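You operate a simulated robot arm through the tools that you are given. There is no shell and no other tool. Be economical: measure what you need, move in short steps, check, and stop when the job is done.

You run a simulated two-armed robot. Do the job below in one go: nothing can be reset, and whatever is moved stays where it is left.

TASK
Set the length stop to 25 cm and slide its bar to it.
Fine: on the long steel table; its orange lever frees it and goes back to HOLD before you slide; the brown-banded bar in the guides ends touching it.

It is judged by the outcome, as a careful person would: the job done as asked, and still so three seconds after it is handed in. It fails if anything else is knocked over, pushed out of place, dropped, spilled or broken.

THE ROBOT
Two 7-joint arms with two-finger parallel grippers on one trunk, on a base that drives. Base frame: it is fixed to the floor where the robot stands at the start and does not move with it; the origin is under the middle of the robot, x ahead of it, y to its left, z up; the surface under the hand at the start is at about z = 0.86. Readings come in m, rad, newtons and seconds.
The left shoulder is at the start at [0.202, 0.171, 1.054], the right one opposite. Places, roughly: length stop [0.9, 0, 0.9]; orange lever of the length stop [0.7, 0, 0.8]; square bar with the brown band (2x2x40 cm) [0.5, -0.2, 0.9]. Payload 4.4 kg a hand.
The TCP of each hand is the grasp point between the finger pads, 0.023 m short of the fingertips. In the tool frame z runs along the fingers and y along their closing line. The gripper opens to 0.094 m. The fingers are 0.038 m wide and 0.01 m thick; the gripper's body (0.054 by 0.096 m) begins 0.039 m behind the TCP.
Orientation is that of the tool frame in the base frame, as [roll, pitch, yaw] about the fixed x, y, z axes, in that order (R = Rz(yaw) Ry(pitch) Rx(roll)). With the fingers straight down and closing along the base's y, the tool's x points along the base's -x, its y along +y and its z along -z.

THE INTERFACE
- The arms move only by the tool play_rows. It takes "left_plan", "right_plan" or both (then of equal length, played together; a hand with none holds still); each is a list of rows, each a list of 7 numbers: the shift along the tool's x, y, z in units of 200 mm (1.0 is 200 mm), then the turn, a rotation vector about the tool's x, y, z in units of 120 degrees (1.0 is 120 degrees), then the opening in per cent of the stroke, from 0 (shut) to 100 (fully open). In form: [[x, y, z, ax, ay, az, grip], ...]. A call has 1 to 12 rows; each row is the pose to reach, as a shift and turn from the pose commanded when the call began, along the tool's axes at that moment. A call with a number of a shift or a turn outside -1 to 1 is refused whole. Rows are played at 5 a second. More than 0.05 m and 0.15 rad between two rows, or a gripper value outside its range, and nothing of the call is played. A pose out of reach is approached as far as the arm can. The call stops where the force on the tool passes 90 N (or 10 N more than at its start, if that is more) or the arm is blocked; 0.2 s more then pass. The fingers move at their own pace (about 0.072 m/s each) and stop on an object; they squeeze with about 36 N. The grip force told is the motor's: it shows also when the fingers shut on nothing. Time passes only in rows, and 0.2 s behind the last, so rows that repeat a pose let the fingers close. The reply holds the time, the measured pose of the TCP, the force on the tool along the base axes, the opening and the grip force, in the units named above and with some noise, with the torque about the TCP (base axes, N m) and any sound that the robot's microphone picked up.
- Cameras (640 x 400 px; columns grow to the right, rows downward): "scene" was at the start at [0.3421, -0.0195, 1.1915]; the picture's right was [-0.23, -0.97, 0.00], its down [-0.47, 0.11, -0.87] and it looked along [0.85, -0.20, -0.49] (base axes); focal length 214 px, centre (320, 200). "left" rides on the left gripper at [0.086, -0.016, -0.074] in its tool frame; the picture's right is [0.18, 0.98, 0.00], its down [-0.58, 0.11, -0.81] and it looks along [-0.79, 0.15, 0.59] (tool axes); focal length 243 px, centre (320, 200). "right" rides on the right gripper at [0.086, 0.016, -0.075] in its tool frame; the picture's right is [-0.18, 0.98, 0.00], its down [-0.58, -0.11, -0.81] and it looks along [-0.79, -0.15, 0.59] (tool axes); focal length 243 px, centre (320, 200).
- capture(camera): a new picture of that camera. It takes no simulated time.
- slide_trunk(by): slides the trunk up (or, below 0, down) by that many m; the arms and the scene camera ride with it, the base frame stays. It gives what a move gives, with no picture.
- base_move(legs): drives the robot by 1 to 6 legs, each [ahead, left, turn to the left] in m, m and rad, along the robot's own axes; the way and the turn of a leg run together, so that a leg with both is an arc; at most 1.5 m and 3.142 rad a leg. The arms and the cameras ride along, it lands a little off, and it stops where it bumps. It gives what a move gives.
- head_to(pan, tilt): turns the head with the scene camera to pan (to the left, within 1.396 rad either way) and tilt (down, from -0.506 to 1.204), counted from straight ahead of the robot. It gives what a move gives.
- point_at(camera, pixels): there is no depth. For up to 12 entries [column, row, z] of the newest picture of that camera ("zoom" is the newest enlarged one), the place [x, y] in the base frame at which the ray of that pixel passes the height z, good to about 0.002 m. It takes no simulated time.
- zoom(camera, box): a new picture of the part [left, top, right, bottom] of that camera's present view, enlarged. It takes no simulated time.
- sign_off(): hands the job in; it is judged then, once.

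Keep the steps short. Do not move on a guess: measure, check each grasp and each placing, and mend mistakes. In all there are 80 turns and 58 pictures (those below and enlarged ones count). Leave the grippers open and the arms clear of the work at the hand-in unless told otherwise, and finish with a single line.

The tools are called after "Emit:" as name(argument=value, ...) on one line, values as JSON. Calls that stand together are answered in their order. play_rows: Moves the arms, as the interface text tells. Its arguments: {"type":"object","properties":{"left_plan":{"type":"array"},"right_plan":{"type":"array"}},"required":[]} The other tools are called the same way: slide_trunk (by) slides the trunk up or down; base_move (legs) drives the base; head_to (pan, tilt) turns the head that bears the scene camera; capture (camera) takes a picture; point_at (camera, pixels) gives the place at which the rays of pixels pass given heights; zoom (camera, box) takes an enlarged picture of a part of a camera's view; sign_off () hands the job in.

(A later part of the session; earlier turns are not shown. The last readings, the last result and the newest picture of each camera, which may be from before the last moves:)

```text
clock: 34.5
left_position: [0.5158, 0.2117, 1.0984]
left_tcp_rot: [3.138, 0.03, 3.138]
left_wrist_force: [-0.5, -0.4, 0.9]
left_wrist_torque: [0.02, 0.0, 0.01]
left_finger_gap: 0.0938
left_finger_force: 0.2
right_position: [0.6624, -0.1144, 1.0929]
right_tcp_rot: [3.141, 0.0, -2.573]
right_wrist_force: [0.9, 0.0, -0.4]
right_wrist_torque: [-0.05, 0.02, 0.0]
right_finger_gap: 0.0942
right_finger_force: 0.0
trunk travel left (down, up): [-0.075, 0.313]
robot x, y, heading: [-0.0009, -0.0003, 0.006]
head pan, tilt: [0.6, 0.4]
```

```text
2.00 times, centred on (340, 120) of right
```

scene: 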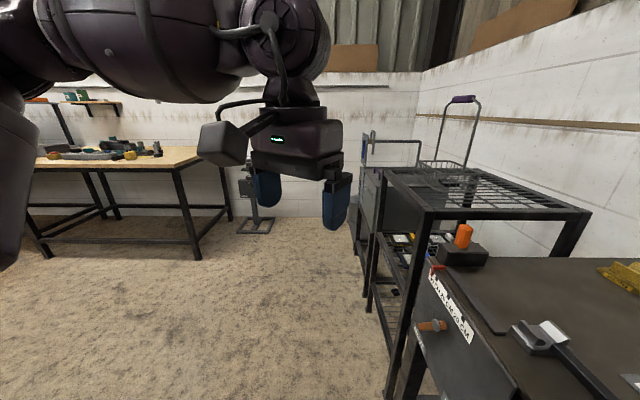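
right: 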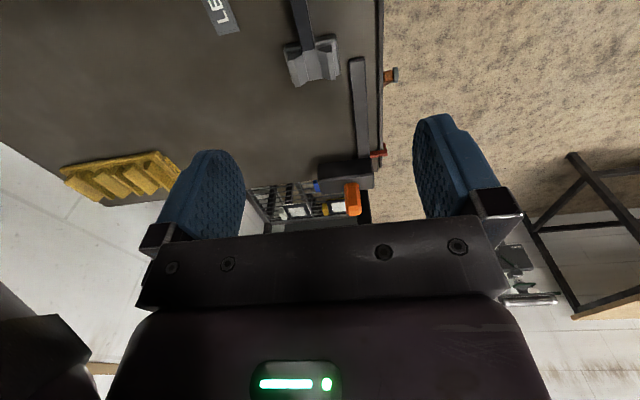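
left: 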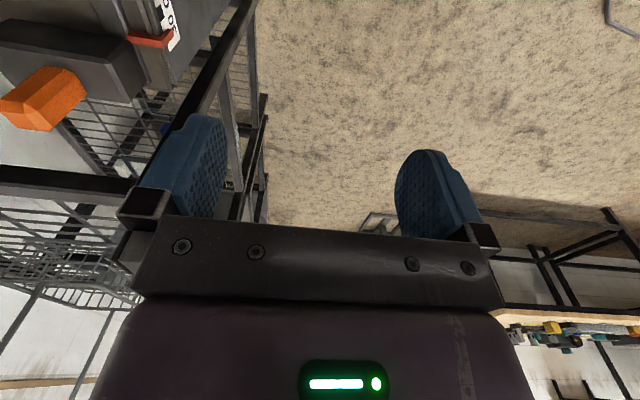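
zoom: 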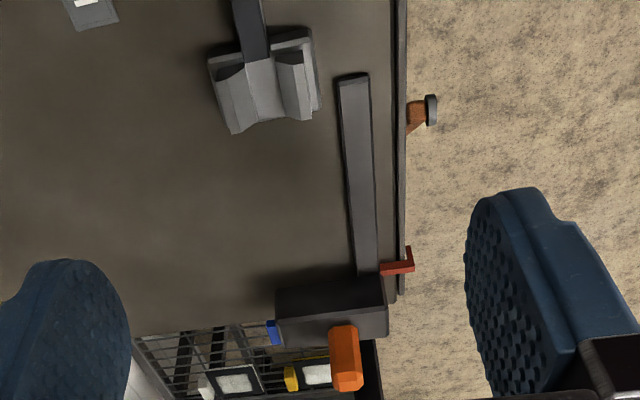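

The knob axis is at about (0.845, 0.018), spanning z 0.91–0.97. The rail runs at about 34.5°. I'll move the right hand forward along the rail with the fingers half open, staying high.

Emit:
play_rows(right_plan=[[-0.2, 0.01, 0, 0, 0, -0.004, 80], [-0.4, 0.02, 0, 0, 0, -0.008, 60], [-0.6, 0.04, 0, 0, 0, -0.012, 50], [-0.8, 0.06, 0, 0, 0, -0.016, 50], [-0.95, 0.066, 0.05, 0, 0, -0.016, 50], [-0.95, 0.066, 0.1, 0, 0, -0.016, 50]])

Emit:
capture(camera="right")

```text
clock: 36.0
left_position: [0.5161, 0.2124, 1.0971]
left_tcp_rot: [3.139, 0.028, 3.137]
left_wrist_force: [0.0, -0.8, -0.3]
left_wrist_torque: [0.01, 0.0, 0.01]
left_finger_gap: 0.0939
left_finger_force: 0.0
right_position: [0.8155, 0.0002, 1.0741]
right_tcp_rot: [-3.141, 0.002, -2.54]
right_wrist_force: [-0.3, 0.3, 0.0]
right_wrist_torque: [0.05, 0.0, 0.01]
right_finger_gap: 0.0473
right_finger_force: 0.1
trunk travel left (down, up): [-0.075, 0.313]
robot x, y, heading: [-0.0013, -0.0005, -0.002]
head pan, tilt: [0.6, 0.4]
```

```text
26 pictures are left
```

right: 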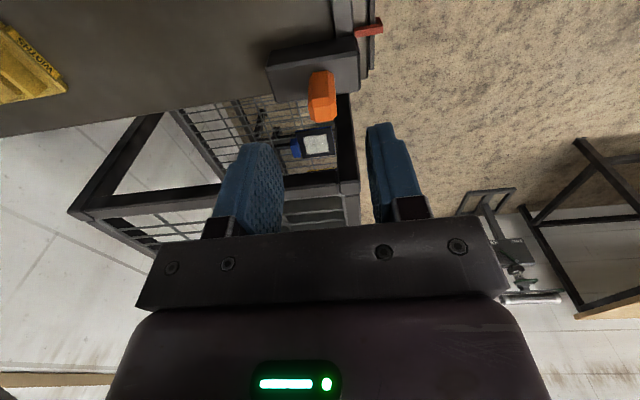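

Emit:
point_at(camera="right", pixels=[[322, 112, 0.96], [322, 112, 0.97], [322, 112, 0.98], [320, 79, 0.91], [320, 79, 0.92], [170, 108, 0.97], [346, 100, 0.97], [358, 178, 0.97]])

```text
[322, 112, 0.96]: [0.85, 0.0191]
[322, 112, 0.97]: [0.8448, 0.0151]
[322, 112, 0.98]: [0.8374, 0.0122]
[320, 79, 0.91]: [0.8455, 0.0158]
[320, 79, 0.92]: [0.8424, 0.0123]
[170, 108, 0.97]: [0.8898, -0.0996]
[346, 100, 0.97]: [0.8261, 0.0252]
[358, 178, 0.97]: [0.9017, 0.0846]
```

I'm aligned across the rail. I'll move 2.6 cm on and descend around the knob.

Emit:
play_rows(right_plan=[[-0.13, -0.021, 0, 0, 0, 0, 50], [-0.13, -0.021, 0.15, 0, 0, 0, 50], [-0.13, -0.021, 0.3, 0, 0, 0, 50], [-0.13, -0.021, 0.42, 0, 0, 0, 50], [-0.13, -0.021, 0.54, 0, 0, 0, 50], [-0.13, -0.021, 0.64, 0, 0, 0, 50], [-0.13, -0.021, 0.64, 0, 0, 0, 50]])

Emit:
capture(camera="right")

```text
clock: 37.5
left_position: [0.5151, 0.2121, 1.0975]
left_tcp_rot: [3.137, 0.03, 3.137]
left_wrist_force: [-0.6, 0.2, -1.0]
left_wrist_torque: [0.03, -0.04, -0.01]
left_finger_gap: 0.0938
left_finger_force: 0.0
right_position: [0.8393, 0.0121, 0.9437]
right_tcp_rot: [3.141, 0.001, -2.538]
right_wrist_force: [-0.5, 0.1, -0.5]
right_wrist_torque: [-0.04, -0.01, -0.02]
right_finger_gap: 0.0469
right_finger_force: 0.1
trunk travel left (down, up): [-0.075, 0.313]
robot x, y, heading: [-0.0027, -0.0008, 0.002]
head pan, tilt: [0.6, 0.4]
```

```text
25 pictures are left
```

right: 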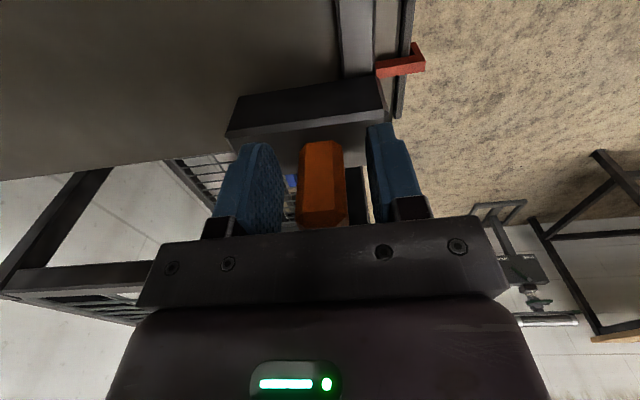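

The knob is between the fingers. I'll close on it and slide 5 cm back along the rail.

Emit:
play_rows(right_plan=[[0, 0, 0, 0, 0, 0, 0], [0, 0, 0, 0, 0, 0, 0], [0, 0, 0, 0, 0, 0, 0], [0.05, 0, 0, 0, 0, 0, 0], [0.1, 0, 0, 0, 0, 0, 0], [0.15, 0, 0, 0, 0, 0, 0], [0.2, 0, 0, 0, 0, 0, 0], [0.25, 0, 0, 0, 0, 0, 0]])

Emit:
head_to(pan=0.05, tilt=0.6)

Emit:
zoom(camera="scene", box=[260, 150, 420, 250])

```text
clock: 39.4
left_position: [0.5164, 0.212, 1.0957]
left_tcp_rot: [3.139, 0.027, 3.137]
left_wrist_force: [-0.4, 0.0, 0.4]
left_wrist_torque: [0.02, -0.02, 0.01]
left_finger_gap: 0.0939
left_finger_force: 0.1
right_position: [0.7975, -0.0157, 0.944]
right_tcp_rot: [3.14, -0.001, -2.538]
right_wrist_force: [-4.6, 8.7, -7.9]
right_wrist_torque: [0.19, -1.48, -0.72]
right_finger_gap: 0.0246
right_finger_force: 45.1
trunk travel left (down, up): [-0.075, 0.313]
robot x, y, heading: [0.0019, 0.0016, -0.001]
head pan, tilt: [0.6, 0.4]
```

```text
clock: 40.3
left_position: [0.515, 0.213, 1.0971]
left_tcp_rot: [3.14, 0.028, 3.138]
left_wrist_force: [-0.5, 0.3, -0.4]
left_wrist_torque: [0.0, 0.0, 0.01]
left_finger_gap: 0.0939
left_finger_force: 0.1
right_position: [0.7993, -0.0141, 0.9432]
right_tcp_rot: [3.141, -0.002, -2.538]
right_wrist_force: [-11.4, 11.6, -13.7]
right_wrist_torque: [0.34, -1.13, -0.7]
right_finger_gap: 0.0244
right_finger_force: 45.1
trunk travel left (down, up): [-0.075, 0.313]
robot x, y, heading: [-0.0023, -0.0006, 0.001]
head pan, tilt: [0.051, 0.6]
```

```text
4.00 times, centred on (340, 200) of scene
```

zoom: 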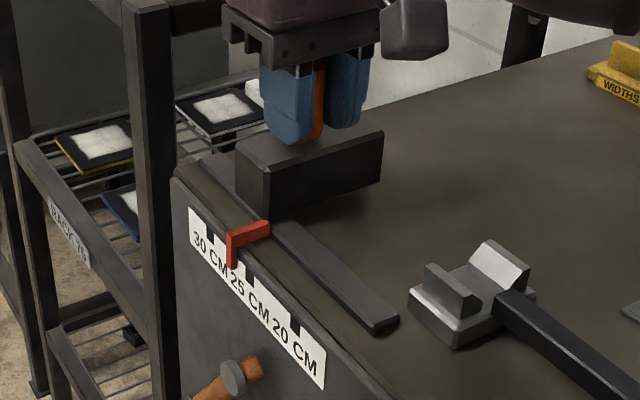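

The stop moves with the knob. The pointer is now between 30 and 25, so I'll check with the left camera from the front.

Emit:
capture(camera="left")

```text
23 pictures are left
```

left: 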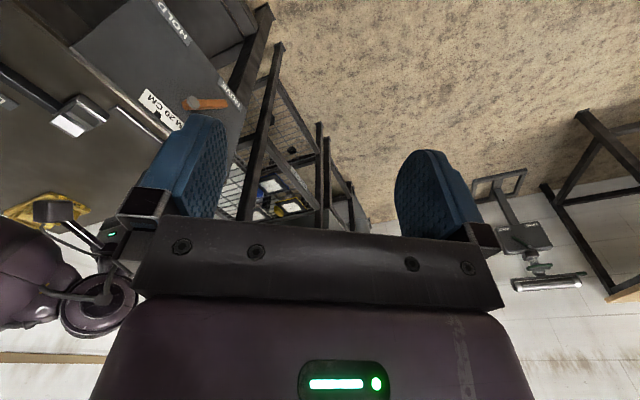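

The finger hides it, so I'll yaw the left hand to face the plate, as I did at the start.

Emit:
play_rows(left_plan=[[0, 0, 0, 0, 0, 0.062, 100], [0, 0, 0, 0, 0, 0.124, 100], [0, 0, 0, 0, 0, 0.186, 100], [0, 0, 0, 0, 0, 0.248, 100], [0, 0, 0, 0, 0, 0.31, 100], [0, 0, 0, 0, 0, 0.372, 100], [0, 0, 0, 0, 0, 0.434, 100], [0, 0, 0, 0, 0, 0.47, 100]])

Emit:
zoom(camera="left", box=[280, 40, 440, 180])

```text
clock: 42.1
left_position: [0.5147, 0.2118, 1.095]
left_tcp_rot: [3.117, 0.014, 2.152]
left_wrist_force: [0.3, 0.0, -0.6]
left_wrist_torque: [0.05, -0.01, 0.02]
left_finger_gap: 0.0939
left_finger_force: 0.0
right_position: [0.7986, -0.015, 0.9422]
right_tcp_rot: [3.141, -0.003, -2.536]
right_wrist_force: [-14.1, 15.5, -16.5]
right_wrist_torque: [-0.09, 0.34, -0.69]
right_finger_gap: 0.0244
right_finger_force: 45.4
trunk travel left (down, up): [-0.075, 0.313]
robot x, y, heading: [0.0017, -0.0008, 0.006]
head pan, tilt: [0.051, 0.6]
```

```text
2.86 times, centred on (360, 110) of left
```

zoom: 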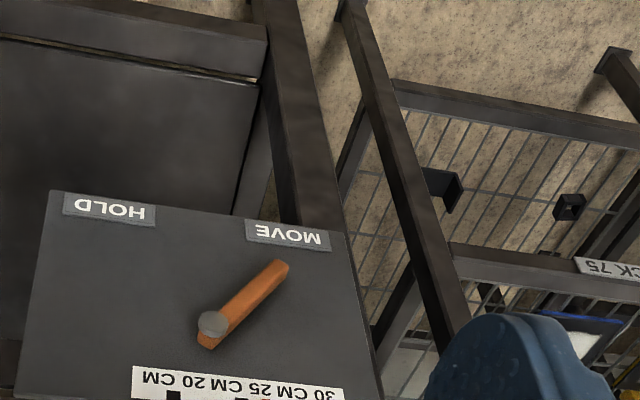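

Emit:
zoom(camera="left", box=[285, 145, 385, 207])

```text
6.40 times, centred on (335, 176) of left
```

zoom: 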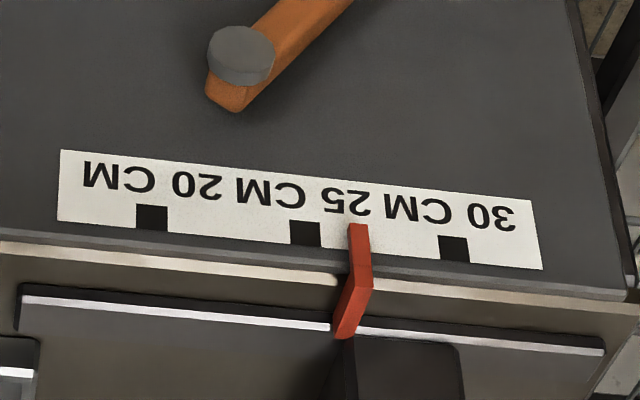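

The pointer centre is at 360 px, and the 25 tick at 306 px (about 151 px per 5 cm), which leaves about 1.75 cm. I'll slide that much, easing 2 mm sideways.

Emit:
play_rows(right_plan=[[0.03, 0.005, 0, 0, 0, 0, 0], [0.06, 0.01, 0, 0, 0, 0, 0], [0.086, 0.012, 0, 0, 0, 0, 0], [0.086, 0.012, 0, 0, 0, 0, 0]])

Emit:
zoom(camera="left", box=[285, 145, 385, 207])

```text
clock: 43.1
left_position: [0.5147, 0.2121, 1.0953]
left_tcp_rot: [3.117, 0.014, 2.153]
left_wrist_force: [0.0, 0.1, -0.1]
left_wrist_torque: [-0.02, 0.0, -0.01]
left_finger_gap: 0.0938
left_finger_force: 0.0
right_position: [0.7839, -0.0244, 0.9437]
right_tcp_rot: [-3.14, 0.0, -2.542]
right_wrist_force: [-3.1, 8.8, -12.9]
right_wrist_torque: [0.37, -0.15, -0.96]
right_finger_gap: 0.0239
right_finger_force: 44.8
trunk travel left (down, up): [-0.075, 0.313]
robot x, y, heading: [-0.0021, -0.0008, -0.004]
head pan, tilt: [0.051, 0.6]
```

```text
6.40 times, centred on (335, 176) of left
```

zoom: 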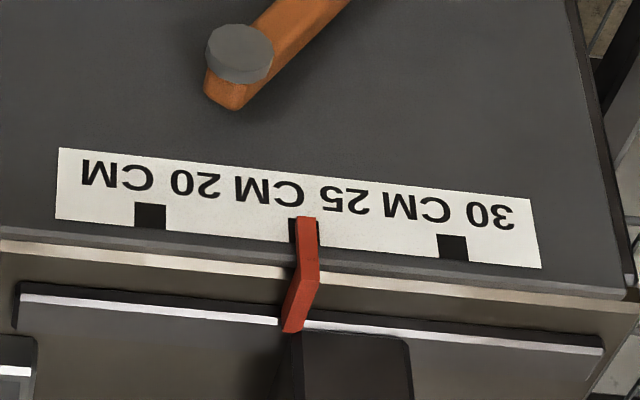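

The pointer covers the 25 tick (within about 0.5 mm after parallax). I'll release the knob, rise, and recheck.

Emit:
play_rows(right_plan=[[0, 0, 0, 0, 0, 0, 15], [0, 0, 0, 0, 0, 0, 35], [0, 0, 0, 0, 0, 0, 50], [0, 0, -0.2, 0, 0, 0, 50], [0, 0, -0.4, 0, 0, 0, 50], [0, 0, -0.6, 0, 0, 0, 50], [0.2, 0, -0.75, 0, 0, 0, 50], [0.4, 0, -0.75, 0, 0, 0, 50], [0.6, 0, -0.75, 0, 0, 0, 50]])

Emit:
zoom(camera="left", box=[285, 145, 385, 207])

```text
clock: 45.1
left_position: [0.5131, 0.2107, 1.0968]
left_tcp_rot: [3.115, 0.014, 2.154]
left_wrist_force: [0.1, 0.0, -0.1]
left_wrist_torque: [-0.03, -0.03, 0.0]
left_finger_gap: 0.094
left_finger_force: 0.0
right_position: [0.6826, -0.0925, 1.0943]
right_tcp_rot: [3.141, 0.001, -2.539]
right_wrist_force: [-0.3, -0.2, -0.1]
right_wrist_torque: [0.01, 0.01, 0.0]
right_finger_gap: 0.0474
right_finger_force: 0.1
trunk travel left (down, up): [-0.075, 0.313]
robot x, y, heading: [-0.0021, -0.0005, 0.001]
head pan, tilt: [0.051, 0.6]
```

```text
6.40 times, centred on (335, 176) of left
```

zoom: 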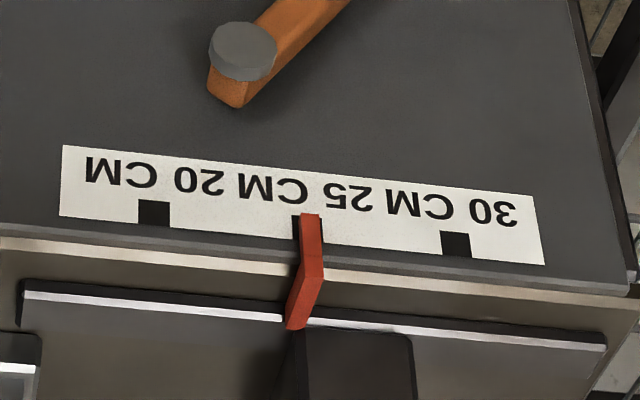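

The stop holds at 25. Now I'll return the lever: lower the left hand in front of the table, then tilt the fingers toward the plate.

Emit:
play_rows(left_plan=[[0, 0.02, 0.2, 0, 0, 0, 100], [0, 0.05, 0.4, 0, 0, 0, 100], [0, 0.1, 0.6, 0, 0, 0, 100], [0, 0.15, 0.73, 0, 0, 0, 100], [0, 0.15, 0.73, 0, 0, 0, 100]])

Emit:
play_rows(left_plan=[[0, 0, 0, 0, -0.068, 0, 100], [0, 0, 0, 0, -0.136, 0, 100], [0, 0, 0, 0, -0.204, 0, 100], [0, 0, 0, 0, -0.272, 0, 100], [0, 0, 0, 0, -0.34, 0, 100], [0, 0, 0, 0, -0.408, 0, 100], [0, 0, 0, 0, -0.476, 0, 100], [0, 0, 0, 0, -0.544, 0, 100], [0, 0, 0, 0, -0.612, 0, 100], [0, 0, 0, 0, -0.68, 0, 100], [0, 0, 0, 0, -0.75, 0, 100], [0, 0, 0, 0, -0.75, 0, 100]])

```text
clock: 46.3
left_position: [0.5429, 0.2305, 0.9502]
left_tcp_rot: [3.115, 0.014, 2.153]
left_wrist_force: [-0.2, 0.4, -0.1]
left_wrist_torque: [-0.01, -0.02, 0.0]
left_finger_gap: 0.0939
left_finger_force: 0.0
right_position: [0.6849, -0.0919, 1.0947]
right_tcp_rot: [-3.142, -0.001, -2.539]
right_wrist_force: [0.2, -0.5, 0.5]
right_wrist_torque: [-0.01, 0.01, -0.02]
right_finger_gap: 0.0471
right_finger_force: 0.0
trunk travel left (down, up): [-0.075, 0.313]
robot x, y, heading: [-0.0014, -0.0015, -0.003]
head pan, tilt: [0.051, 0.6]
```

```text
clock: 48.9
left_position: [0.5435, 0.2275, 0.9509]
left_tcp_rot: [1.042, 1.541, 0.052]
left_wrist_force: [-0.6, 0.4, 0.2]
left_wrist_torque: [0.0, 0.01, -0.02]
left_finger_gap: 0.0938
left_finger_force: 0.1
right_position: [0.6842, -0.0923, 1.093]
right_tcp_rot: [-3.141, 0.001, -2.539]
right_wrist_force: [0.1, -0.4, 0.0]
right_wrist_torque: [0.0, -0.01, 0.02]
right_finger_gap: 0.0469
right_finger_force: 0.1
trunk travel left (down, up): [-0.075, 0.313]
robot x, y, heading: [-0.0032, -0.0005, 0.0]
head pan, tilt: [0.051, 0.6]
```

Fully reachable this way. I'll descend and approach the lever at the earlier entry point.

Emit:
play_rows(left_plan=[[0.2, 0.08, 0.1, 0, 0, 0, 100], [0.4, 0.15, 0.2, 0, 0, 0, 100], [0.6, 0.22, 0.3, 0, 0, 0, 100], [0.8, 0.3, 0.4, 0, 0, 0, 100], [1.0, 0.3645, 0.5, 0, 0, 0, 100], [1.0, 0.3645, 0.6, 0, 0, 0, 100], [1.0, 0.3645, 0.6, 0, 0, 0, 100]])

Emit:
capture(camera="left")

```text
clock: 50.5
left_position: [0.6791, 0.1689, 0.7521]
left_tcp_rot: [1.11, 1.54, 0.121]
left_wrist_force: [0.6, -1.2, 0.0]
left_wrist_torque: [0.03, 0.01, 0.02]
left_finger_gap: 0.0941
left_finger_force: 0.1
right_position: [0.684, -0.0927, 1.0954]
right_tcp_rot: [-3.141, -0.001, -2.539]
right_wrist_force: [-1.0, -0.7, 0.5]
right_wrist_torque: [0.0, -0.03, -0.04]
right_finger_gap: 0.0471
right_finger_force: 0.0
trunk travel left (down, up): [-0.075, 0.313]
robot x, y, heading: [-0.0018, 0.0031, 0.0]
head pan, tilt: [0.051, 0.6]
```

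```text
18 pictures are left
```

left: 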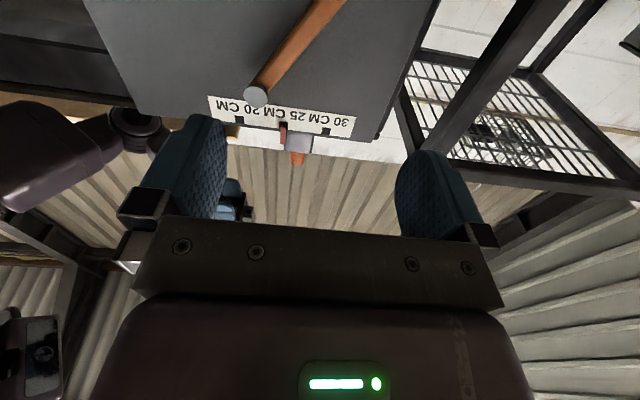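

Aligned as before. I'll enter, narrow the gap, and sweep toward HOLD (−u) until the end stop.

Emit:
play_rows(left_plan=[[0.09, -0.03, 0.15, 0, 0, 0, 100], [0.09, -0.04, 0.3, 0, 0, 0, 100], [0.09, -0.04, 0.45, 0, 0, 0, 100], [0.09, -0.04, 0.58, 0, 0, 0, 100], [0.09, -0.04, 0.66, 0, 0, 0, 80], [0.09, -0.04, 0.66, 0, 0, 0, 60], [0.09, -0.13, 0.66, 0, 0, 0, 60], [0.09, -0.22, 0.66, 0, 0, 0, 60], [0.09, -0.31, 0.66, 0, 0, 0, 60], [0.09, -0.4, 0.66, 0, 0, 0, 60], [0.09, -0.45, 0.66, 0, 0, 0, 60], [0.09, -0.49, 0.66, 0, 0, 0, 60]])

```text
clock: 53.1
left_position: [0.6685, 0.0039, 0.7335]
left_tcp_rot: [1.099, 1.541, 0.11]
left_wrist_force: [0.7, -0.3, 0.4]
left_wrist_torque: [0.04, 0.0, -0.01]
left_finger_gap: 0.0562
left_finger_force: 0.0
right_position: [0.6834, -0.0919, 1.0933]
right_tcp_rot: [3.141, -0.001, -2.538]
right_wrist_force: [-0.4, -0.3, -0.1]
right_wrist_torque: [0.0, 0.02, -0.02]
right_finger_gap: 0.047
right_finger_force: 0.0
trunk travel left (down, up): [-0.075, 0.313]
robot x, y, heading: [0.0, -0.0013, 0.002]
head pan, tilt: [0.051, 0.6]
```

No end force yet, so I'll continue slowly.

Emit:
play_rows(left_plan=[[0, -0.03, 0, 0, 0, 0, 60], [0, -0.06, 0, 0, 0, 0, 60], [0, -0.08, 0, 0, 0, 0, 60], [0, -0.1, 0, 0, 0, 0, 60]])

Emit:
capture(camera="left")

```text
clock: 54.1
left_position: [0.6546, -0.0039, 0.731]
left_tcp_rot: [1.26, 1.548, 0.281]
left_wrist_force: [33.7, 22.2, -10.6]
left_wrist_torque: [-0.52, 1.1, 0.57]
left_finger_gap: 0.0746
left_finger_force: 20.7
right_position: [0.6863, -0.0899, 1.0918]
right_tcp_rot: [3.141, -0.005, -2.536]
right_wrist_force: [0.0, -0.2, -0.2]
right_wrist_torque: [-0.02, 0.0, -0.02]
right_finger_gap: 0.047
right_finger_force: 0.1
trunk travel left (down, up): [-0.075, 0.313]
robot x, y, heading: [-0.0015, 0.0005, 0.006]
head pan, tilt: [0.051, 0.6]
```

```text
17 pictures are left
```

left: 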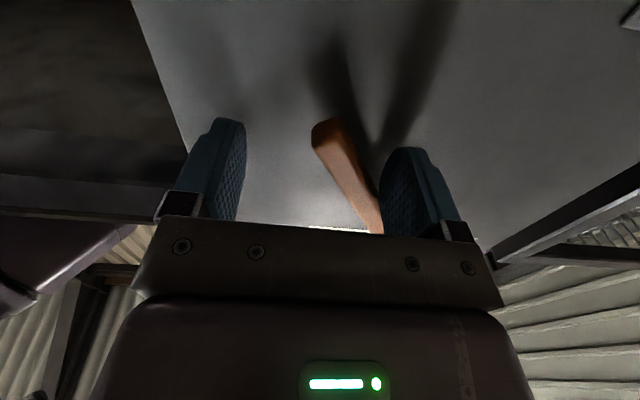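

The lever is firmly against its HOLD stop (about 40 N). I'll back off, open, and withdraw.

Emit:
play_rows(left_plan=[[0, 0.06, 0, 0, 0, 0, 75], [0, 0.07, 0, 0, 0, 0, 100], [0, 0.05, -0.12, 0, 0, 0, 100], [0, 0.05, -0.3, 0, 0, 0, 100], [0, 0.05, -0.5, 0, 0, 0, 100], [0, 0.05, -0.7, 0, 0, 0, 100], [0, 0.05, -0.9, 0, 0, 0, 100]])

Emit:
zoom(camera="scene", box=[260, 150, 420, 300])

```text
clock: 55.7
left_position: [0.5598, 0.1456, 0.7326]
left_tcp_rot: [1.071, 1.54, 0.085]
left_wrist_force: [0.3, -0.1, 0.0]
left_wrist_torque: [0.01, 0.02, 0.0]
left_finger_gap: 0.0939
left_finger_force: 0.1
right_position: [0.6838, -0.0917, 1.0945]
right_tcp_rot: [-3.141, -0.001, -2.541]
right_wrist_force: [0.2, -0.4, -0.5]
right_wrist_torque: [0.04, 0.01, -0.01]
right_finger_gap: 0.047
right_finger_force: 0.1
trunk travel left (down, up): [-0.075, 0.313]
robot x, y, heading: [-0.0029, -0.0046, -0.002]
head pan, tilt: [0.051, 0.6]
```

```text
2.67 times, centred on (340, 225) of scene
```

zoom: 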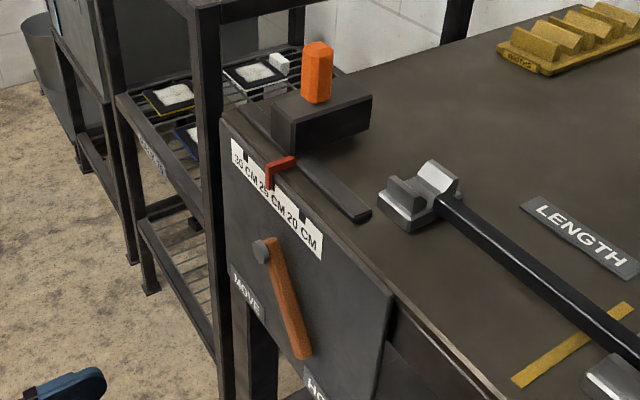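

The lever is at HOLD and the pointer is still at 25. Now the bar: I'll bring the right hand back along the bar and look down at it.

Emit:
play_rows(right_plan=[[0.2, -0.01, 0, 0, 0, 0, 60], [0.4, -0.02, 0, 0, 0, 0, 70], [0.6, -0.03, 0, 0, 0, 0, 70], [0.8, -0.04, 0, 0, 0, 0, 70], [0.9, -0.04, 0, 0, 0, 0, 70], [0.9, -0.04, 0, 0, 0, 0, 70]])

Emit:
capture(camera="right")

```text
clock: 57.1
left_position: [0.5609, 0.1458, 0.7321]
left_tcp_rot: [1.09, 1.542, 0.105]
left_wrist_force: [-0.4, -0.5, -0.3]
left_wrist_torque: [0.01, -0.01, 0.0]
left_finger_gap: 0.0942
left_finger_force: 0.1
right_position: [0.5392, -0.2006, 1.0948]
right_tcp_rot: [-3.141, 0.002, -2.539]
right_wrist_force: [-0.1, 0.1, 0.4]
right_wrist_torque: [-0.01, -0.01, 0.0]
right_finger_gap: 0.0658
right_finger_force: 0.0
trunk travel left (down, up): [-0.075, 0.313]
robot x, y, heading: [0.0027, 0.0009, -0.001]
head pan, tilt: [0.051, 0.6]
```

```text
15 pictures are left
```

right: 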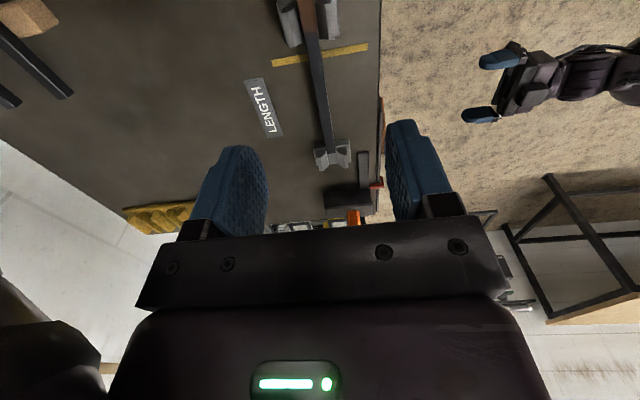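

Emit:
zoom(camera="right", box=[240, 0, 400, 220])

Emit:
point_at(camera="right", pixels=[[308, 20, 0.9], [323, 95, 0.9], [329, 150, 0.9], [329, 150, 0.88], [296, 46, 0.86], [339, 44, 0.86], [316, 155, 0.86], [333, 140, 0.86], [348, 192, 0.9], [330, 192, 0.88], [334, 208, 0.9], [286, 5, 0.86]])

```text
1.82 times, centred on (320, 110) of right
```

zoom: 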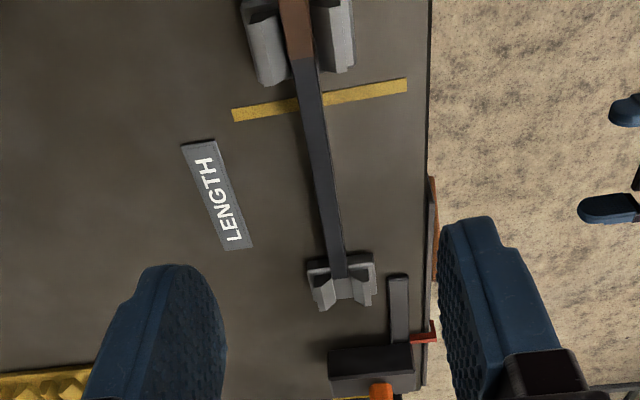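

```text
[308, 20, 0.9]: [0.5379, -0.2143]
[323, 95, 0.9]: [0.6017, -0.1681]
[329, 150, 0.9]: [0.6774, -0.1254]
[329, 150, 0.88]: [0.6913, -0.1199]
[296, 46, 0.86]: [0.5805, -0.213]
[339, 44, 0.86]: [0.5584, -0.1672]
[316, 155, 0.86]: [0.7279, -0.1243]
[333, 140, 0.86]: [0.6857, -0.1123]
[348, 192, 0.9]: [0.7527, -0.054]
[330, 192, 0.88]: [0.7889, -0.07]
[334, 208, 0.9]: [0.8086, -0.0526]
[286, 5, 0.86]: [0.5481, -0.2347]
```

The bar runs at 32.5°, with its end in the first guide at about (0.68, −0.124), roughly 9–10 cm from the stop. I'll go over the bar just past the second guide, at (0.592, −0.175), and partway down to check.

Emit:
play_rows(right_plan=[[-0.15, -0.02, 0.1, 0, 0, 0.008, 70], [-0.29, -0.04, 0.2, 0, 0, 0.0167, 70], [-0.29, -0.04, 0.4, 0, 0, 0.0167, 70], [-0.29, -0.04, 0.6, 0, 0, 0.0167, 70], [-0.29, -0.04, 0.6, 0, 0, 0.0167, 70]])

Emit:
capture(camera="right")

Emit:
capture(camera="scene")

```text
clock: 58.3
left_position: [0.5615, 0.146, 0.7335]
left_tcp_rot: [1.068, 1.542, 0.08]
left_wrist_force: [0.0, -0.1, -0.4]
left_wrist_torque: [0.02, -0.03, 0.02]
left_finger_gap: 0.0941
left_finger_force: 0.1
right_position: [0.5936, -0.1723, 0.9736]
right_tcp_rot: [-3.14, 0.002, -2.572]
right_wrist_force: [2.3, -0.2, -0.3]
right_wrist_torque: [0.04, 0.01, 0.01]
right_finger_gap: 0.0655
right_finger_force: 0.0
trunk travel left (down, up): [-0.075, 0.313]
robot x, y, heading: [-0.0002, -0.0006, 0.002]
head pan, tilt: [0.051, 0.6]
```

```text
13 pictures are left
```

right: 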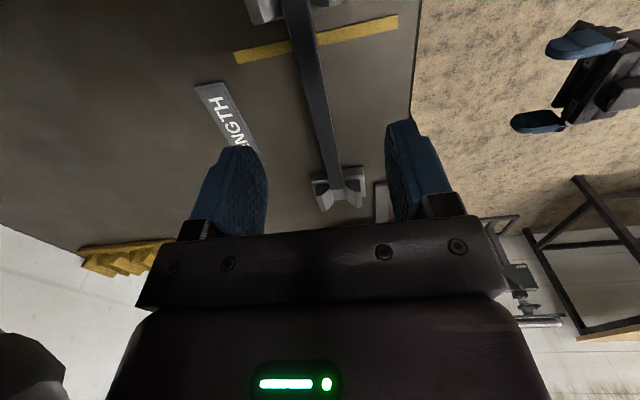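

```text
12 pictures are left
```

scene: 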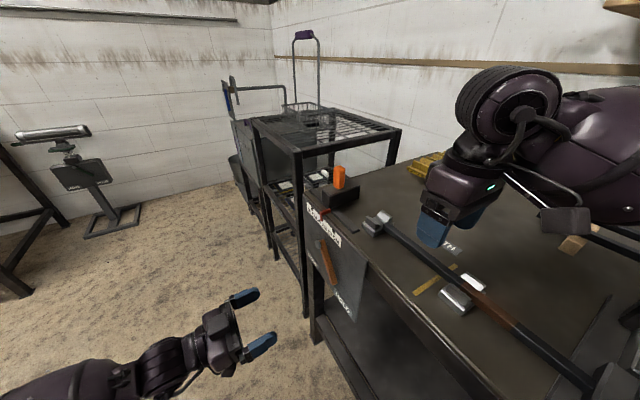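

Emit:
point_at(camera="right", pixels=[[314, 89, 0.9], [314, 89, 0.91], [314, 89, 0.89], [335, 178, 0.9], [300, 22, 0.9], [260, 24, 0.86], [314, 180, 0.89], [338, 208, 0.9], [345, 205, 0.86]])

Emit:
point_at(camera="scene", pixels=[[387, 221, 0.9], [387, 221, 0.91], [387, 221, 0.89], [471, 286, 0.9], [471, 286, 0.89]])

Emit:
zoom(camera="scene", box=[310, 150, 500, 330])

```text
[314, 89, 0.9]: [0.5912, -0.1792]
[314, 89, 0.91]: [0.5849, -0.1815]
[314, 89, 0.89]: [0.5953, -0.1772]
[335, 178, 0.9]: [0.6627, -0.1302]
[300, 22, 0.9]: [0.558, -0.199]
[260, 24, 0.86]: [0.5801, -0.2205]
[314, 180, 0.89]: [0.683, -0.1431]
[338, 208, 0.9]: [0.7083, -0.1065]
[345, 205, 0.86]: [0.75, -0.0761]
```

```text
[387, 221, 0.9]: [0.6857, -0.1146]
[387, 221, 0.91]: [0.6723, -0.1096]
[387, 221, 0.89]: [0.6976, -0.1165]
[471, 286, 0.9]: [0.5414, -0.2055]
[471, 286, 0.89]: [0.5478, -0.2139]
```

```text
2.22 times, centred on (405, 240) of scene
```

zoom: 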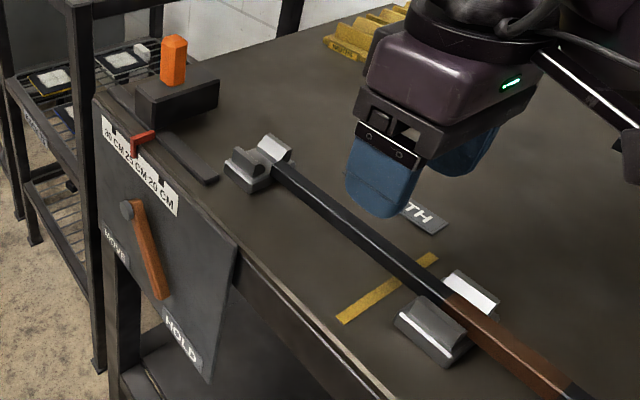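

The bar is 4 mm to one side, so I'll shift, descend to z 0.903, and close on it.

Emit:
play_rows(right_plan=[[0, -0.02, 0.1, 0, 0, 0, 70], [0, -0.02, 0.2, 0, 0, 0, 70], [0, -0.02, 0.3, 0, 0, 0, 70], [0, -0.02, 0.355, 0, 0, 0, 70], [0, -0.02, 0.355, 0, 0, 0, 30], [0, -0.02, 0.355, 0, 0, 0, 0], [0, -0.02, 0.355, 0, 0, 0, 0], [0, -0.02, 0.355, 0, 0, 0, 0]])

Emit:
zoom(camera="scene", box=[310, 150, 500, 330])

```text
clock: 60.1
left_position: [0.566, 0.1517, 0.729]
left_tcp_rot: [0.768, 1.546, -0.212]
left_wrist_force: [0.6, 0.4, -0.1]
left_wrist_torque: [-0.03, 0.03, -0.03]
left_finger_gap: 0.0939
left_finger_force: 0.0
right_position: [0.6047, -0.1685, 0.9065]
right_tcp_rot: [-3.128, -0.002, -2.57]
right_wrist_force: [13.3, -16.5, 3.1]
right_wrist_torque: [-0.46, -0.11, 1.43]
right_finger_gap: 0.0138
right_finger_force: 36.1
trunk travel left (down, up): [-0.075, 0.313]
robot x, y, heading: [-0.0029, -0.0032, 0.004]
head pan, tilt: [0.051, 0.6]
```

```text
2.22 times, centred on (405, 240) of scene
```

zoom: 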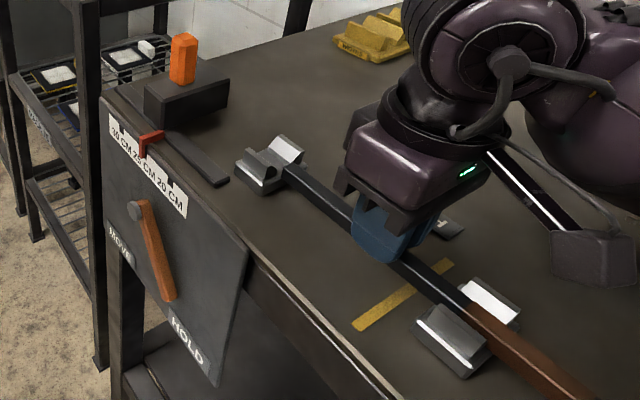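

The gap reads 14 mm instead of 20 and there's a side force, so I'll look closely before doing anything else.

Emit:
capture(camera="right")

Emit:
zoom(camera="scene", box=[385, 210, 465, 290])

```text
9 pictures are left
```

right: 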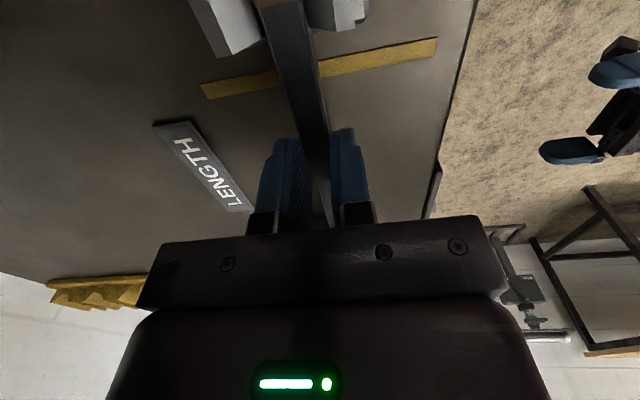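

```text
5.00 times, centred on (425, 250) of scene
```

zoom: 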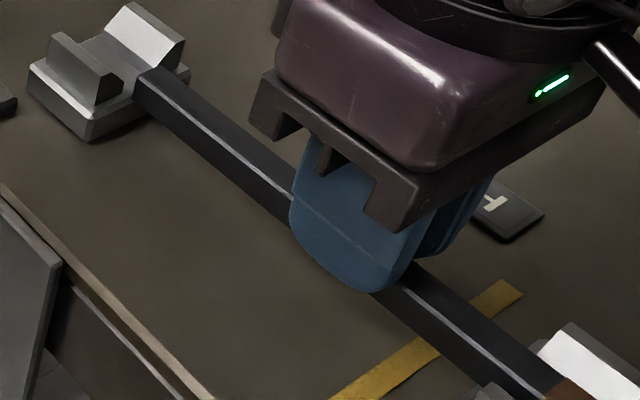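

Emit:
play_rows(right_plan=[[0, 0, 0, 0, 0, 0, 0], [0, 0, 0, 0, 0, 0, 0]])

```text
clock: 60.7
left_position: [0.566, 0.154, 0.7282]
left_tcp_rot: [0.776, 1.545, -0.207]
left_wrist_force: [0.0, 0.8, -0.4]
left_wrist_torque: [0.0, 0.0, -0.01]
left_finger_gap: 0.094
left_finger_force: 0.0
right_position: [0.6049, -0.1689, 0.9061]
right_tcp_rot: [-3.127, 0.001, -2.571]
right_wrist_force: [23.2, -10.8, 4.1]
right_wrist_torque: [-0.74, 0.33, 1.42]
right_finger_gap: 0.0136
right_finger_force: 36.1
trunk travel left (down, up): [-0.075, 0.313]
robot x, y, heading: [-0.0038, 0.0041, 0.001]
head pan, tilt: [0.051, 0.6]
```

I'll loosen the grip to see whether the side load goes away.

Emit:
play_rows(right_plan=[[0, 0, 0, 0, 0, 0, 30], [0, 0, 0, 0, 0, 0, 40]])

```text
clock: 61.3
left_position: [0.5663, 0.1539, 0.7302]
left_tcp_rot: [0.789, 1.544, -0.192]
left_wrist_force: [-0.6, -0.2, 0.0]
left_wrist_torque: [-0.04, 0.01, 0.0]
left_finger_gap: 0.0938
left_finger_force: 0.1
right_position: [0.6026, -0.1678, 0.9071]
right_tcp_rot: [-3.13, -0.005, -2.568]
right_wrist_force: [-0.9, -0.6, -0.3]
right_wrist_torque: [-0.01, -0.02, 0.01]
right_finger_gap: 0.0377
right_finger_force: 0.0
trunk travel left (down, up): [-0.075, 0.313]
robot x, y, heading: [-0.0021, 0.0006, 0.009]
head pan, tilt: [0.051, 0.6]
```

Wrist force is zero but the hand sits about 1 cm off its commanded pose, so something further up the right arm may be touching. I'll look right.

Emit:
head_to(pan=-0.75, tilt=0.5)

Emit:
capture(camera="scene")

```text
clock: 62.5
left_position: [0.5652, 0.1534, 0.7303]
left_tcp_rot: [0.787, 1.546, -0.193]
left_wrist_force: [-0.7, -0.2, -0.9]
left_wrist_torque: [-0.02, -0.04, 0.01]
left_finger_gap: 0.0941
left_finger_force: 0.1
right_position: [0.6024, -0.1682, 0.9061]
right_tcp_rot: [-3.129, -0.003, -2.569]
right_wrist_force: [0.2, -0.4, -0.2]
right_wrist_torque: [-0.04, 0.0, -0.03]
right_finger_gap: 0.0377
right_finger_force: 0.0
trunk travel left (down, up): [-0.075, 0.313]
robot x, y, heading: [-0.0009, 0.0002, 0.004]
head pan, tilt: [-0.75, 0.499]
```

```text
7 pictures are left
```

scene: 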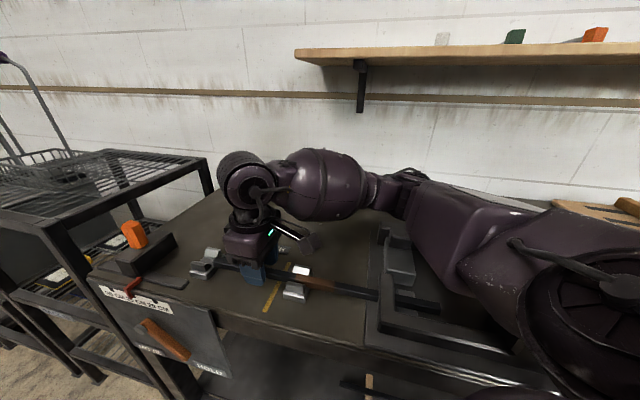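

The right elbow is low, touching around the press behind the work. I'll raise the trunk 15 cm (the open fingers lift straight off the bar) so the elbow can ride higher.

Emit:
slide_trunk(by=0.15)

Emit:
head_to(pan=-0.5, tilt=0.75)

Emit:
capture(camera="scene")

```text
clock: 64.2
left_position: [0.5599, 0.148, 0.8818]
left_tcp_rot: [1.071, 1.544, 0.083]
left_wrist_force: [-0.3, 0.6, -0.7]
left_wrist_torque: [-0.06, -0.02, 0.0]
left_finger_gap: 0.0938
left_finger_force: 0.0
right_position: [0.596, -0.1781, 1.0514]
right_tcp_rot: [3.14, -0.001, -2.574]
right_wrist_force: [0.7, -0.3, -1.2]
right_wrist_torque: [0.0, 0.01, 0.02]
right_finger_gap: 0.0373
right_finger_force: 0.1
trunk travel left (down, up): [-0.225, 0.163]
robot x, y, heading: [-0.0038, 0.0016, -0.002]
head pan, tilt: [-0.75, 0.499]
```

```text
clock: 65.0
left_position: [0.5606, 0.1493, 0.8825]
left_tcp_rot: [1.084, 1.544, 0.097]
left_wrist_force: [-0.8, -0.3, 1.1]
left_wrist_torque: [0.0, 0.0, 0.0]
left_finger_gap: 0.094
left_finger_force: 0.1
right_position: [0.595, -0.177, 1.0525]
right_tcp_rot: [3.14, 0.001, -2.575]
right_wrist_force: [0.0, -0.3, -0.3]
right_wrist_torque: [0.01, -0.03, 0.01]
right_finger_gap: 0.0375
right_finger_force: 0.0
trunk travel left (down, up): [-0.225, 0.163]
robot x, y, heading: [-0.0011, -0.0053, -0.004]
head pan, tilt: [-0.499, 0.75]
```

```text
6 pictures are left
```

scene: 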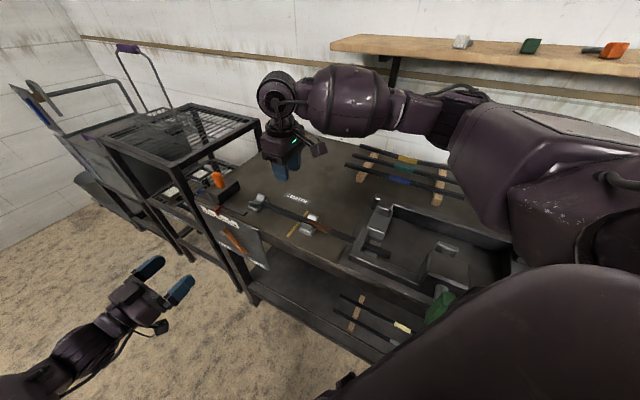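

The hand is back on its commanded pose, the loose bars and the press look undisturbed, and the elbow is now high. I'll descend on the bar again and check the pose before closing.

Emit:
play_rows(right_plan=[[0, 0, 0.2, 0, 0, 0, 70], [0, 0, 0.4, 0, 0, 0, 70], [0, 0, 0.55, 0, 0, 0, 70], [0, 0, 0.68, 0, 0, 0, 70], [0, 0, 0.76, 0, 0, 0, 70], [0, 0, 0.76, 0, 0, 0, 70]])

```text
clock: 66.4
left_position: [0.5606, 0.149, 0.8829]
left_tcp_rot: [1.086, 1.54, 0.099]
left_wrist_force: [-0.5, 0.2, -0.8]
left_wrist_torque: [-0.04, 0.03, 0.01]
left_finger_gap: 0.094
left_finger_force: 0.0
right_position: [0.5945, -0.1783, 0.8997]
right_tcp_rot: [3.14, -0.001, -2.574]
right_wrist_force: [-0.2, -0.4, 0.5]
right_wrist_torque: [0.0, 0.02, 0.0]
right_finger_gap: 0.0658
right_finger_force: 0.3
trunk travel left (down, up): [-0.225, 0.163]
robot x, y, heading: [-0.0031, 0.0028, 0.001]
head pan, tilt: [-0.499, 0.75]
```

Now it's exactly on its pose with no load. I'll close on the bar.

Emit:
play_rows(right_plan=[[0, 0, 0, 0, 0, 0, 30], [0, 0, 0, 0, 0, 0, 0], [0, 0, 0, 0, 0, 0, 0], [0, 0, 0, 0, 0, 0, 0]])

```text
clock: 67.4
left_position: [0.5605, 0.1489, 0.8819]
left_tcp_rot: [1.089, 1.54, 0.1]
left_wrist_force: [0.0, 0.4, 0.7]
left_wrist_torque: [0.02, -0.02, 0.0]
left_finger_gap: 0.0939
left_finger_force: 0.0
right_position: [0.5959, -0.1771, 0.9013]
right_tcp_rot: [-3.142, 0.0, -2.574]
right_wrist_force: [0.6, -1.7, 0.9]
right_wrist_torque: [-0.08, 0.03, 0.15]
right_finger_gap: 0.0139
right_finger_force: 35.5
trunk travel left (down, up): [-0.225, 0.163]
robot x, y, heading: [0.0006, -0.0019, -0.002]
head pan, tilt: [-0.499, 0.75]
```

A clean grip at 14 mm with almost no side load. I'll slide it 8 cm toward the stop.

Emit:
play_rows(right_plan=[[-0.05, 0, 0, 0, 0, 0, 0], [-0.1, 0, 0, 0, 0, 0, 0], [-0.16, 0, 0, 0, 0, 0, 0], [-0.22, 0, 0, 0, 0, 0, 0], [-0.28, 0, 0, 0, 0, 0, 0], [-0.34, 0, 0, 0, 0, 0, 0], [-0.4, 0, 0, 0, 0, 0, 0], [-0.4, 0, 0, 0, 0, 0, 0]])

Emit:
zoom(camera="scene", box=[190, 160, 350, 260])

```text
clock: 69.2
left_position: [0.56, 0.148, 0.8835]
left_tcp_rot: [1.117, 1.542, 0.13]
left_wrist_force: [0.3, 0.0, -0.6]
left_wrist_torque: [0.03, -0.01, 0.0]
left_finger_gap: 0.0941
left_finger_force: 0.0
right_position: [0.6613, -0.1362, 0.9021]
right_tcp_rot: [-3.141, 0.001, -2.574]
right_wrist_force: [-15.7, -15.5, 1.6]
right_wrist_torque: [-0.28, 0.31, -0.25]
right_finger_gap: 0.0137
right_finger_force: 35.4
trunk travel left (down, up): [-0.225, 0.163]
robot x, y, heading: [0.0009, 0.0, -0.0]
head pan, tilt: [-0.499, 0.75]
```

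```text
4.00 times, centred on (270, 210) of scene
```

zoom: 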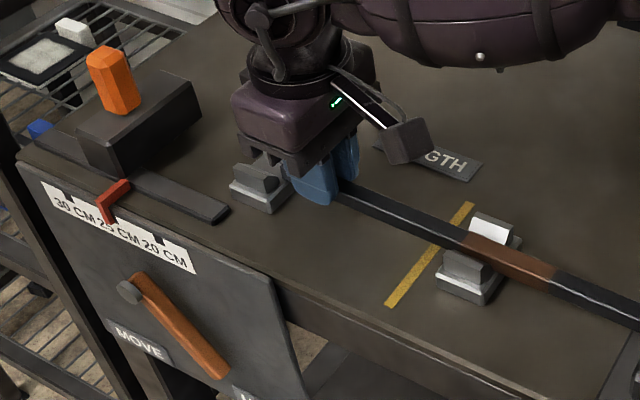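

The band hasn't moved relative to the guide, so the fingers slipped. The 14 mm gap suggests I'm pinching only the upper edge of the bar. I'll open, return, go 12 mm lower, and grip again.

Emit:
play_rows(right_plan=[[0.02, 0, 0, 0, 0, 0, 40], [0.02, 0, -0.1, 0, 0, 0, 70], [0.2, 0, -0.1, 0, 0, 0, 70], [0.38, 0, -0.1, 0, 0, 0, 70], [0.38, 0, 0, 0, 0, 0, 70], [0.38, 0, 0.065, 0, 0, 0, 70], [0.38, 0, 0.065, 0, 0, 0, 30], [0.38, 0, 0.065, 0, 0, 0, 0], [0.38, 0, 0.065, 0, 0, 0, 0], [0.38, 0, 0.065, 0, 0, 0, 0]])

```text
clock: 71.4
left_position: [0.5613, 0.1485, 0.8831]
left_tcp_rot: [1.09, 1.542, 0.101]
left_wrist_force: [-0.4, 0.6, 0.1]
left_wrist_torque: [-0.02, -0.03, 0.02]
left_finger_gap: 0.0943
left_finger_force: 0.1
right_position: [0.5982, -0.175, 0.8863]
right_tcp_rot: [-3.14, 0.001, -2.575]
right_wrist_force: [-0.5, -1.2, 0.3]
right_wrist_torque: [0.14, -0.27, 0.19]
right_finger_gap: 0.0139
right_finger_force: 35.9
trunk travel left (down, up): [-0.225, 0.163]
robot x, y, heading: [-0.0019, -0.0007, 0.0]
head pan, tilt: [-0.499, 0.75]
```

The grip is 14 mm again, so that's how the bar reads. With this deeper hold I'll slide 5 cm and watch the force.

Emit:
play_rows(right_plan=[[-0.04, 0, 0, 0, 0, 0, 0], [-0.08, 0, 0, 0, 0, 0, 0], [-0.12, 0, 0, 0, 0, 0, 0], [-0.16, 0, 0, 0, 0, 0, 0], [-0.2, 0, 0, 0, 0, 0, 0], [-0.25, 0, 0, 0, 0, 0, 0]])

Emit:
zoom(camera="scene", box=[210, 150, 450, 300])

```text
clock: 72.8
left_position: [0.5619, 0.1491, 0.8827]
left_tcp_rot: [1.081, 1.542, 0.092]
left_wrist_force: [0.3, -0.5, 0.6]
left_wrist_torque: [-0.01, -0.03, 0.0]
left_finger_gap: 0.0939
left_finger_force: 0.1
right_position: [0.6401, -0.1472, 0.8877]
right_tcp_rot: [3.14, 0.0, -2.57]
right_wrist_force: [-1.7, 4.2, 0.1]
right_wrist_torque: [0.27, -0.36, 0.42]
right_finger_gap: 0.0139
right_finger_force: 36.0
trunk travel left (down, up): [-0.225, 0.163]
robot x, y, heading: [0.001, 0.0013, -0.001]
head pan, tilt: [-0.499, 0.75]
```

```text
2.67 times, centred on (330, 225) of scene
```

zoom: 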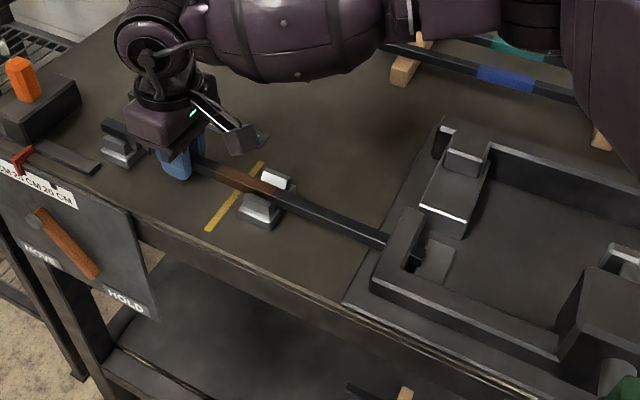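

Now the bar moves: its front end is past guide 1 and the band has shifted. I'll regrip 5 cm back and push the rest slowly until it touches.

Emit:
play_rows(right_plan=[[0, 0, 0, 0, 0, 0, 40], [0, 0, -0.1, 0, 0, 0, 70], [0, 0, -0.2, 0, 0, 0, 70], [0.2, 0, -0.2, 0, 0, 0, 70], [0.27, 0, -0.2, 0, 0, 0, 70], [0.27, 0, -0.1, 0, 0, 0, 70], [0.27, 0, 0, 0, 0, 0, 70], [0.27, 0, 0, 0, 0, 0, 30], [0.27, 0, 0, 0, 0, 0, 0], [0.27, 0, 0, 0, 0, 0, 0], [0.27, 0, 0, 0, 0, 0, 0]])

Emit:
play_rows(right_plan=[[-0.04, 0, 0, 0, 0, 0, 0], [-0.08, 0, 0, 0, 0, 0, 0], [-0.11, 0, 0, 0, 0, 0, 0], [-0.14, 0, 0, 0, 0, 0, 0], [-0.14, 0, 0, 0, 0, 0, 0]])

```text
clock: 75.2
left_position: [0.561, 0.1495, 0.8828]
left_tcp_rot: [1.086, 1.541, 0.097]
left_wrist_force: [0.0, 0.9, -0.2]
left_wrist_torque: [-0.01, 0.0, 0.0]
left_finger_gap: 0.094
left_finger_force: 0.2
right_position: [0.594, -0.1773, 0.8899]
right_tcp_rot: [3.141, 0.0, -2.573]
right_wrist_force: [-1.4, 1.2, -0.4]
right_wrist_torque: [0.19, -0.35, 0.44]
right_finger_gap: 0.0139
right_finger_force: 35.8
trunk travel left (down, up): [-0.225, 0.163]
robot x, y, heading: [0.0007, -0.0031, -0.0]
head pan, tilt: [-0.499, 0.75]
```

```text
clock: 76.4
left_position: [0.5608, 0.1488, 0.8821]
left_tcp_rot: [1.08, 1.543, 0.092]
left_wrist_force: [0.2, 0.5, 0.4]
left_wrist_torque: [0.0, 0.0, 0.0]
left_finger_gap: 0.094
left_finger_force: 0.0
right_position: [0.6188, -0.162, 0.8889]
right_tcp_rot: [3.14, 0.002, -2.574]
right_wrist_force: [-5.0, -0.5, 8.6]
right_wrist_torque: [-0.45, 0.79, 0.49]
right_finger_gap: 0.0136
right_finger_force: 36.1
trunk travel left (down, up): [-0.225, 0.163]
robot x, y, heading: [0.0003, 0.0011, -0.003]
head pan, tilt: [-0.499, 0.75]
```

The forces changed slightly, so I'll check the remaining gap at the stop.

Emit:
zoom(camera="scene", box=[190, 160, 310, 235])

```text
5.33 times, centred on (250, 198) of scene
```

zoom: 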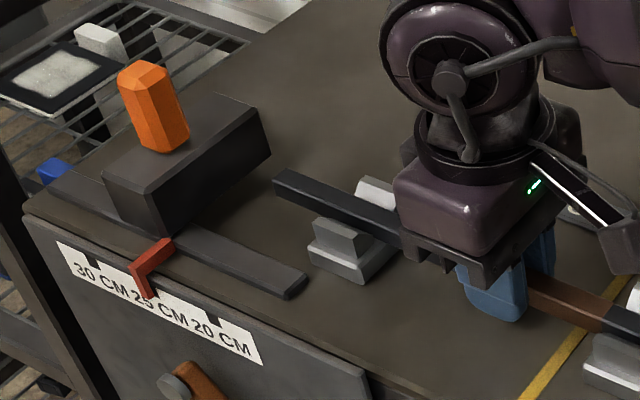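

Emit:
point_at(camera="zoom", pixels=[[280, 178, 0.9], [280, 178, 0.89], [165, 237, 0.86], [271, 158, 0.86], [150, 192, 0.91], [256, 110, 0.91], [345, 207, 0.9]])

```text
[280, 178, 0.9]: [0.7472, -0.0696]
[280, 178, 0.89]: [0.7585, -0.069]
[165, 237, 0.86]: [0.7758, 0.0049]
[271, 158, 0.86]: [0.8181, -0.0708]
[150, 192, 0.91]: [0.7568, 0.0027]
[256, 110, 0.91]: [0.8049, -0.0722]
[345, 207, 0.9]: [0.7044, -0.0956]
```

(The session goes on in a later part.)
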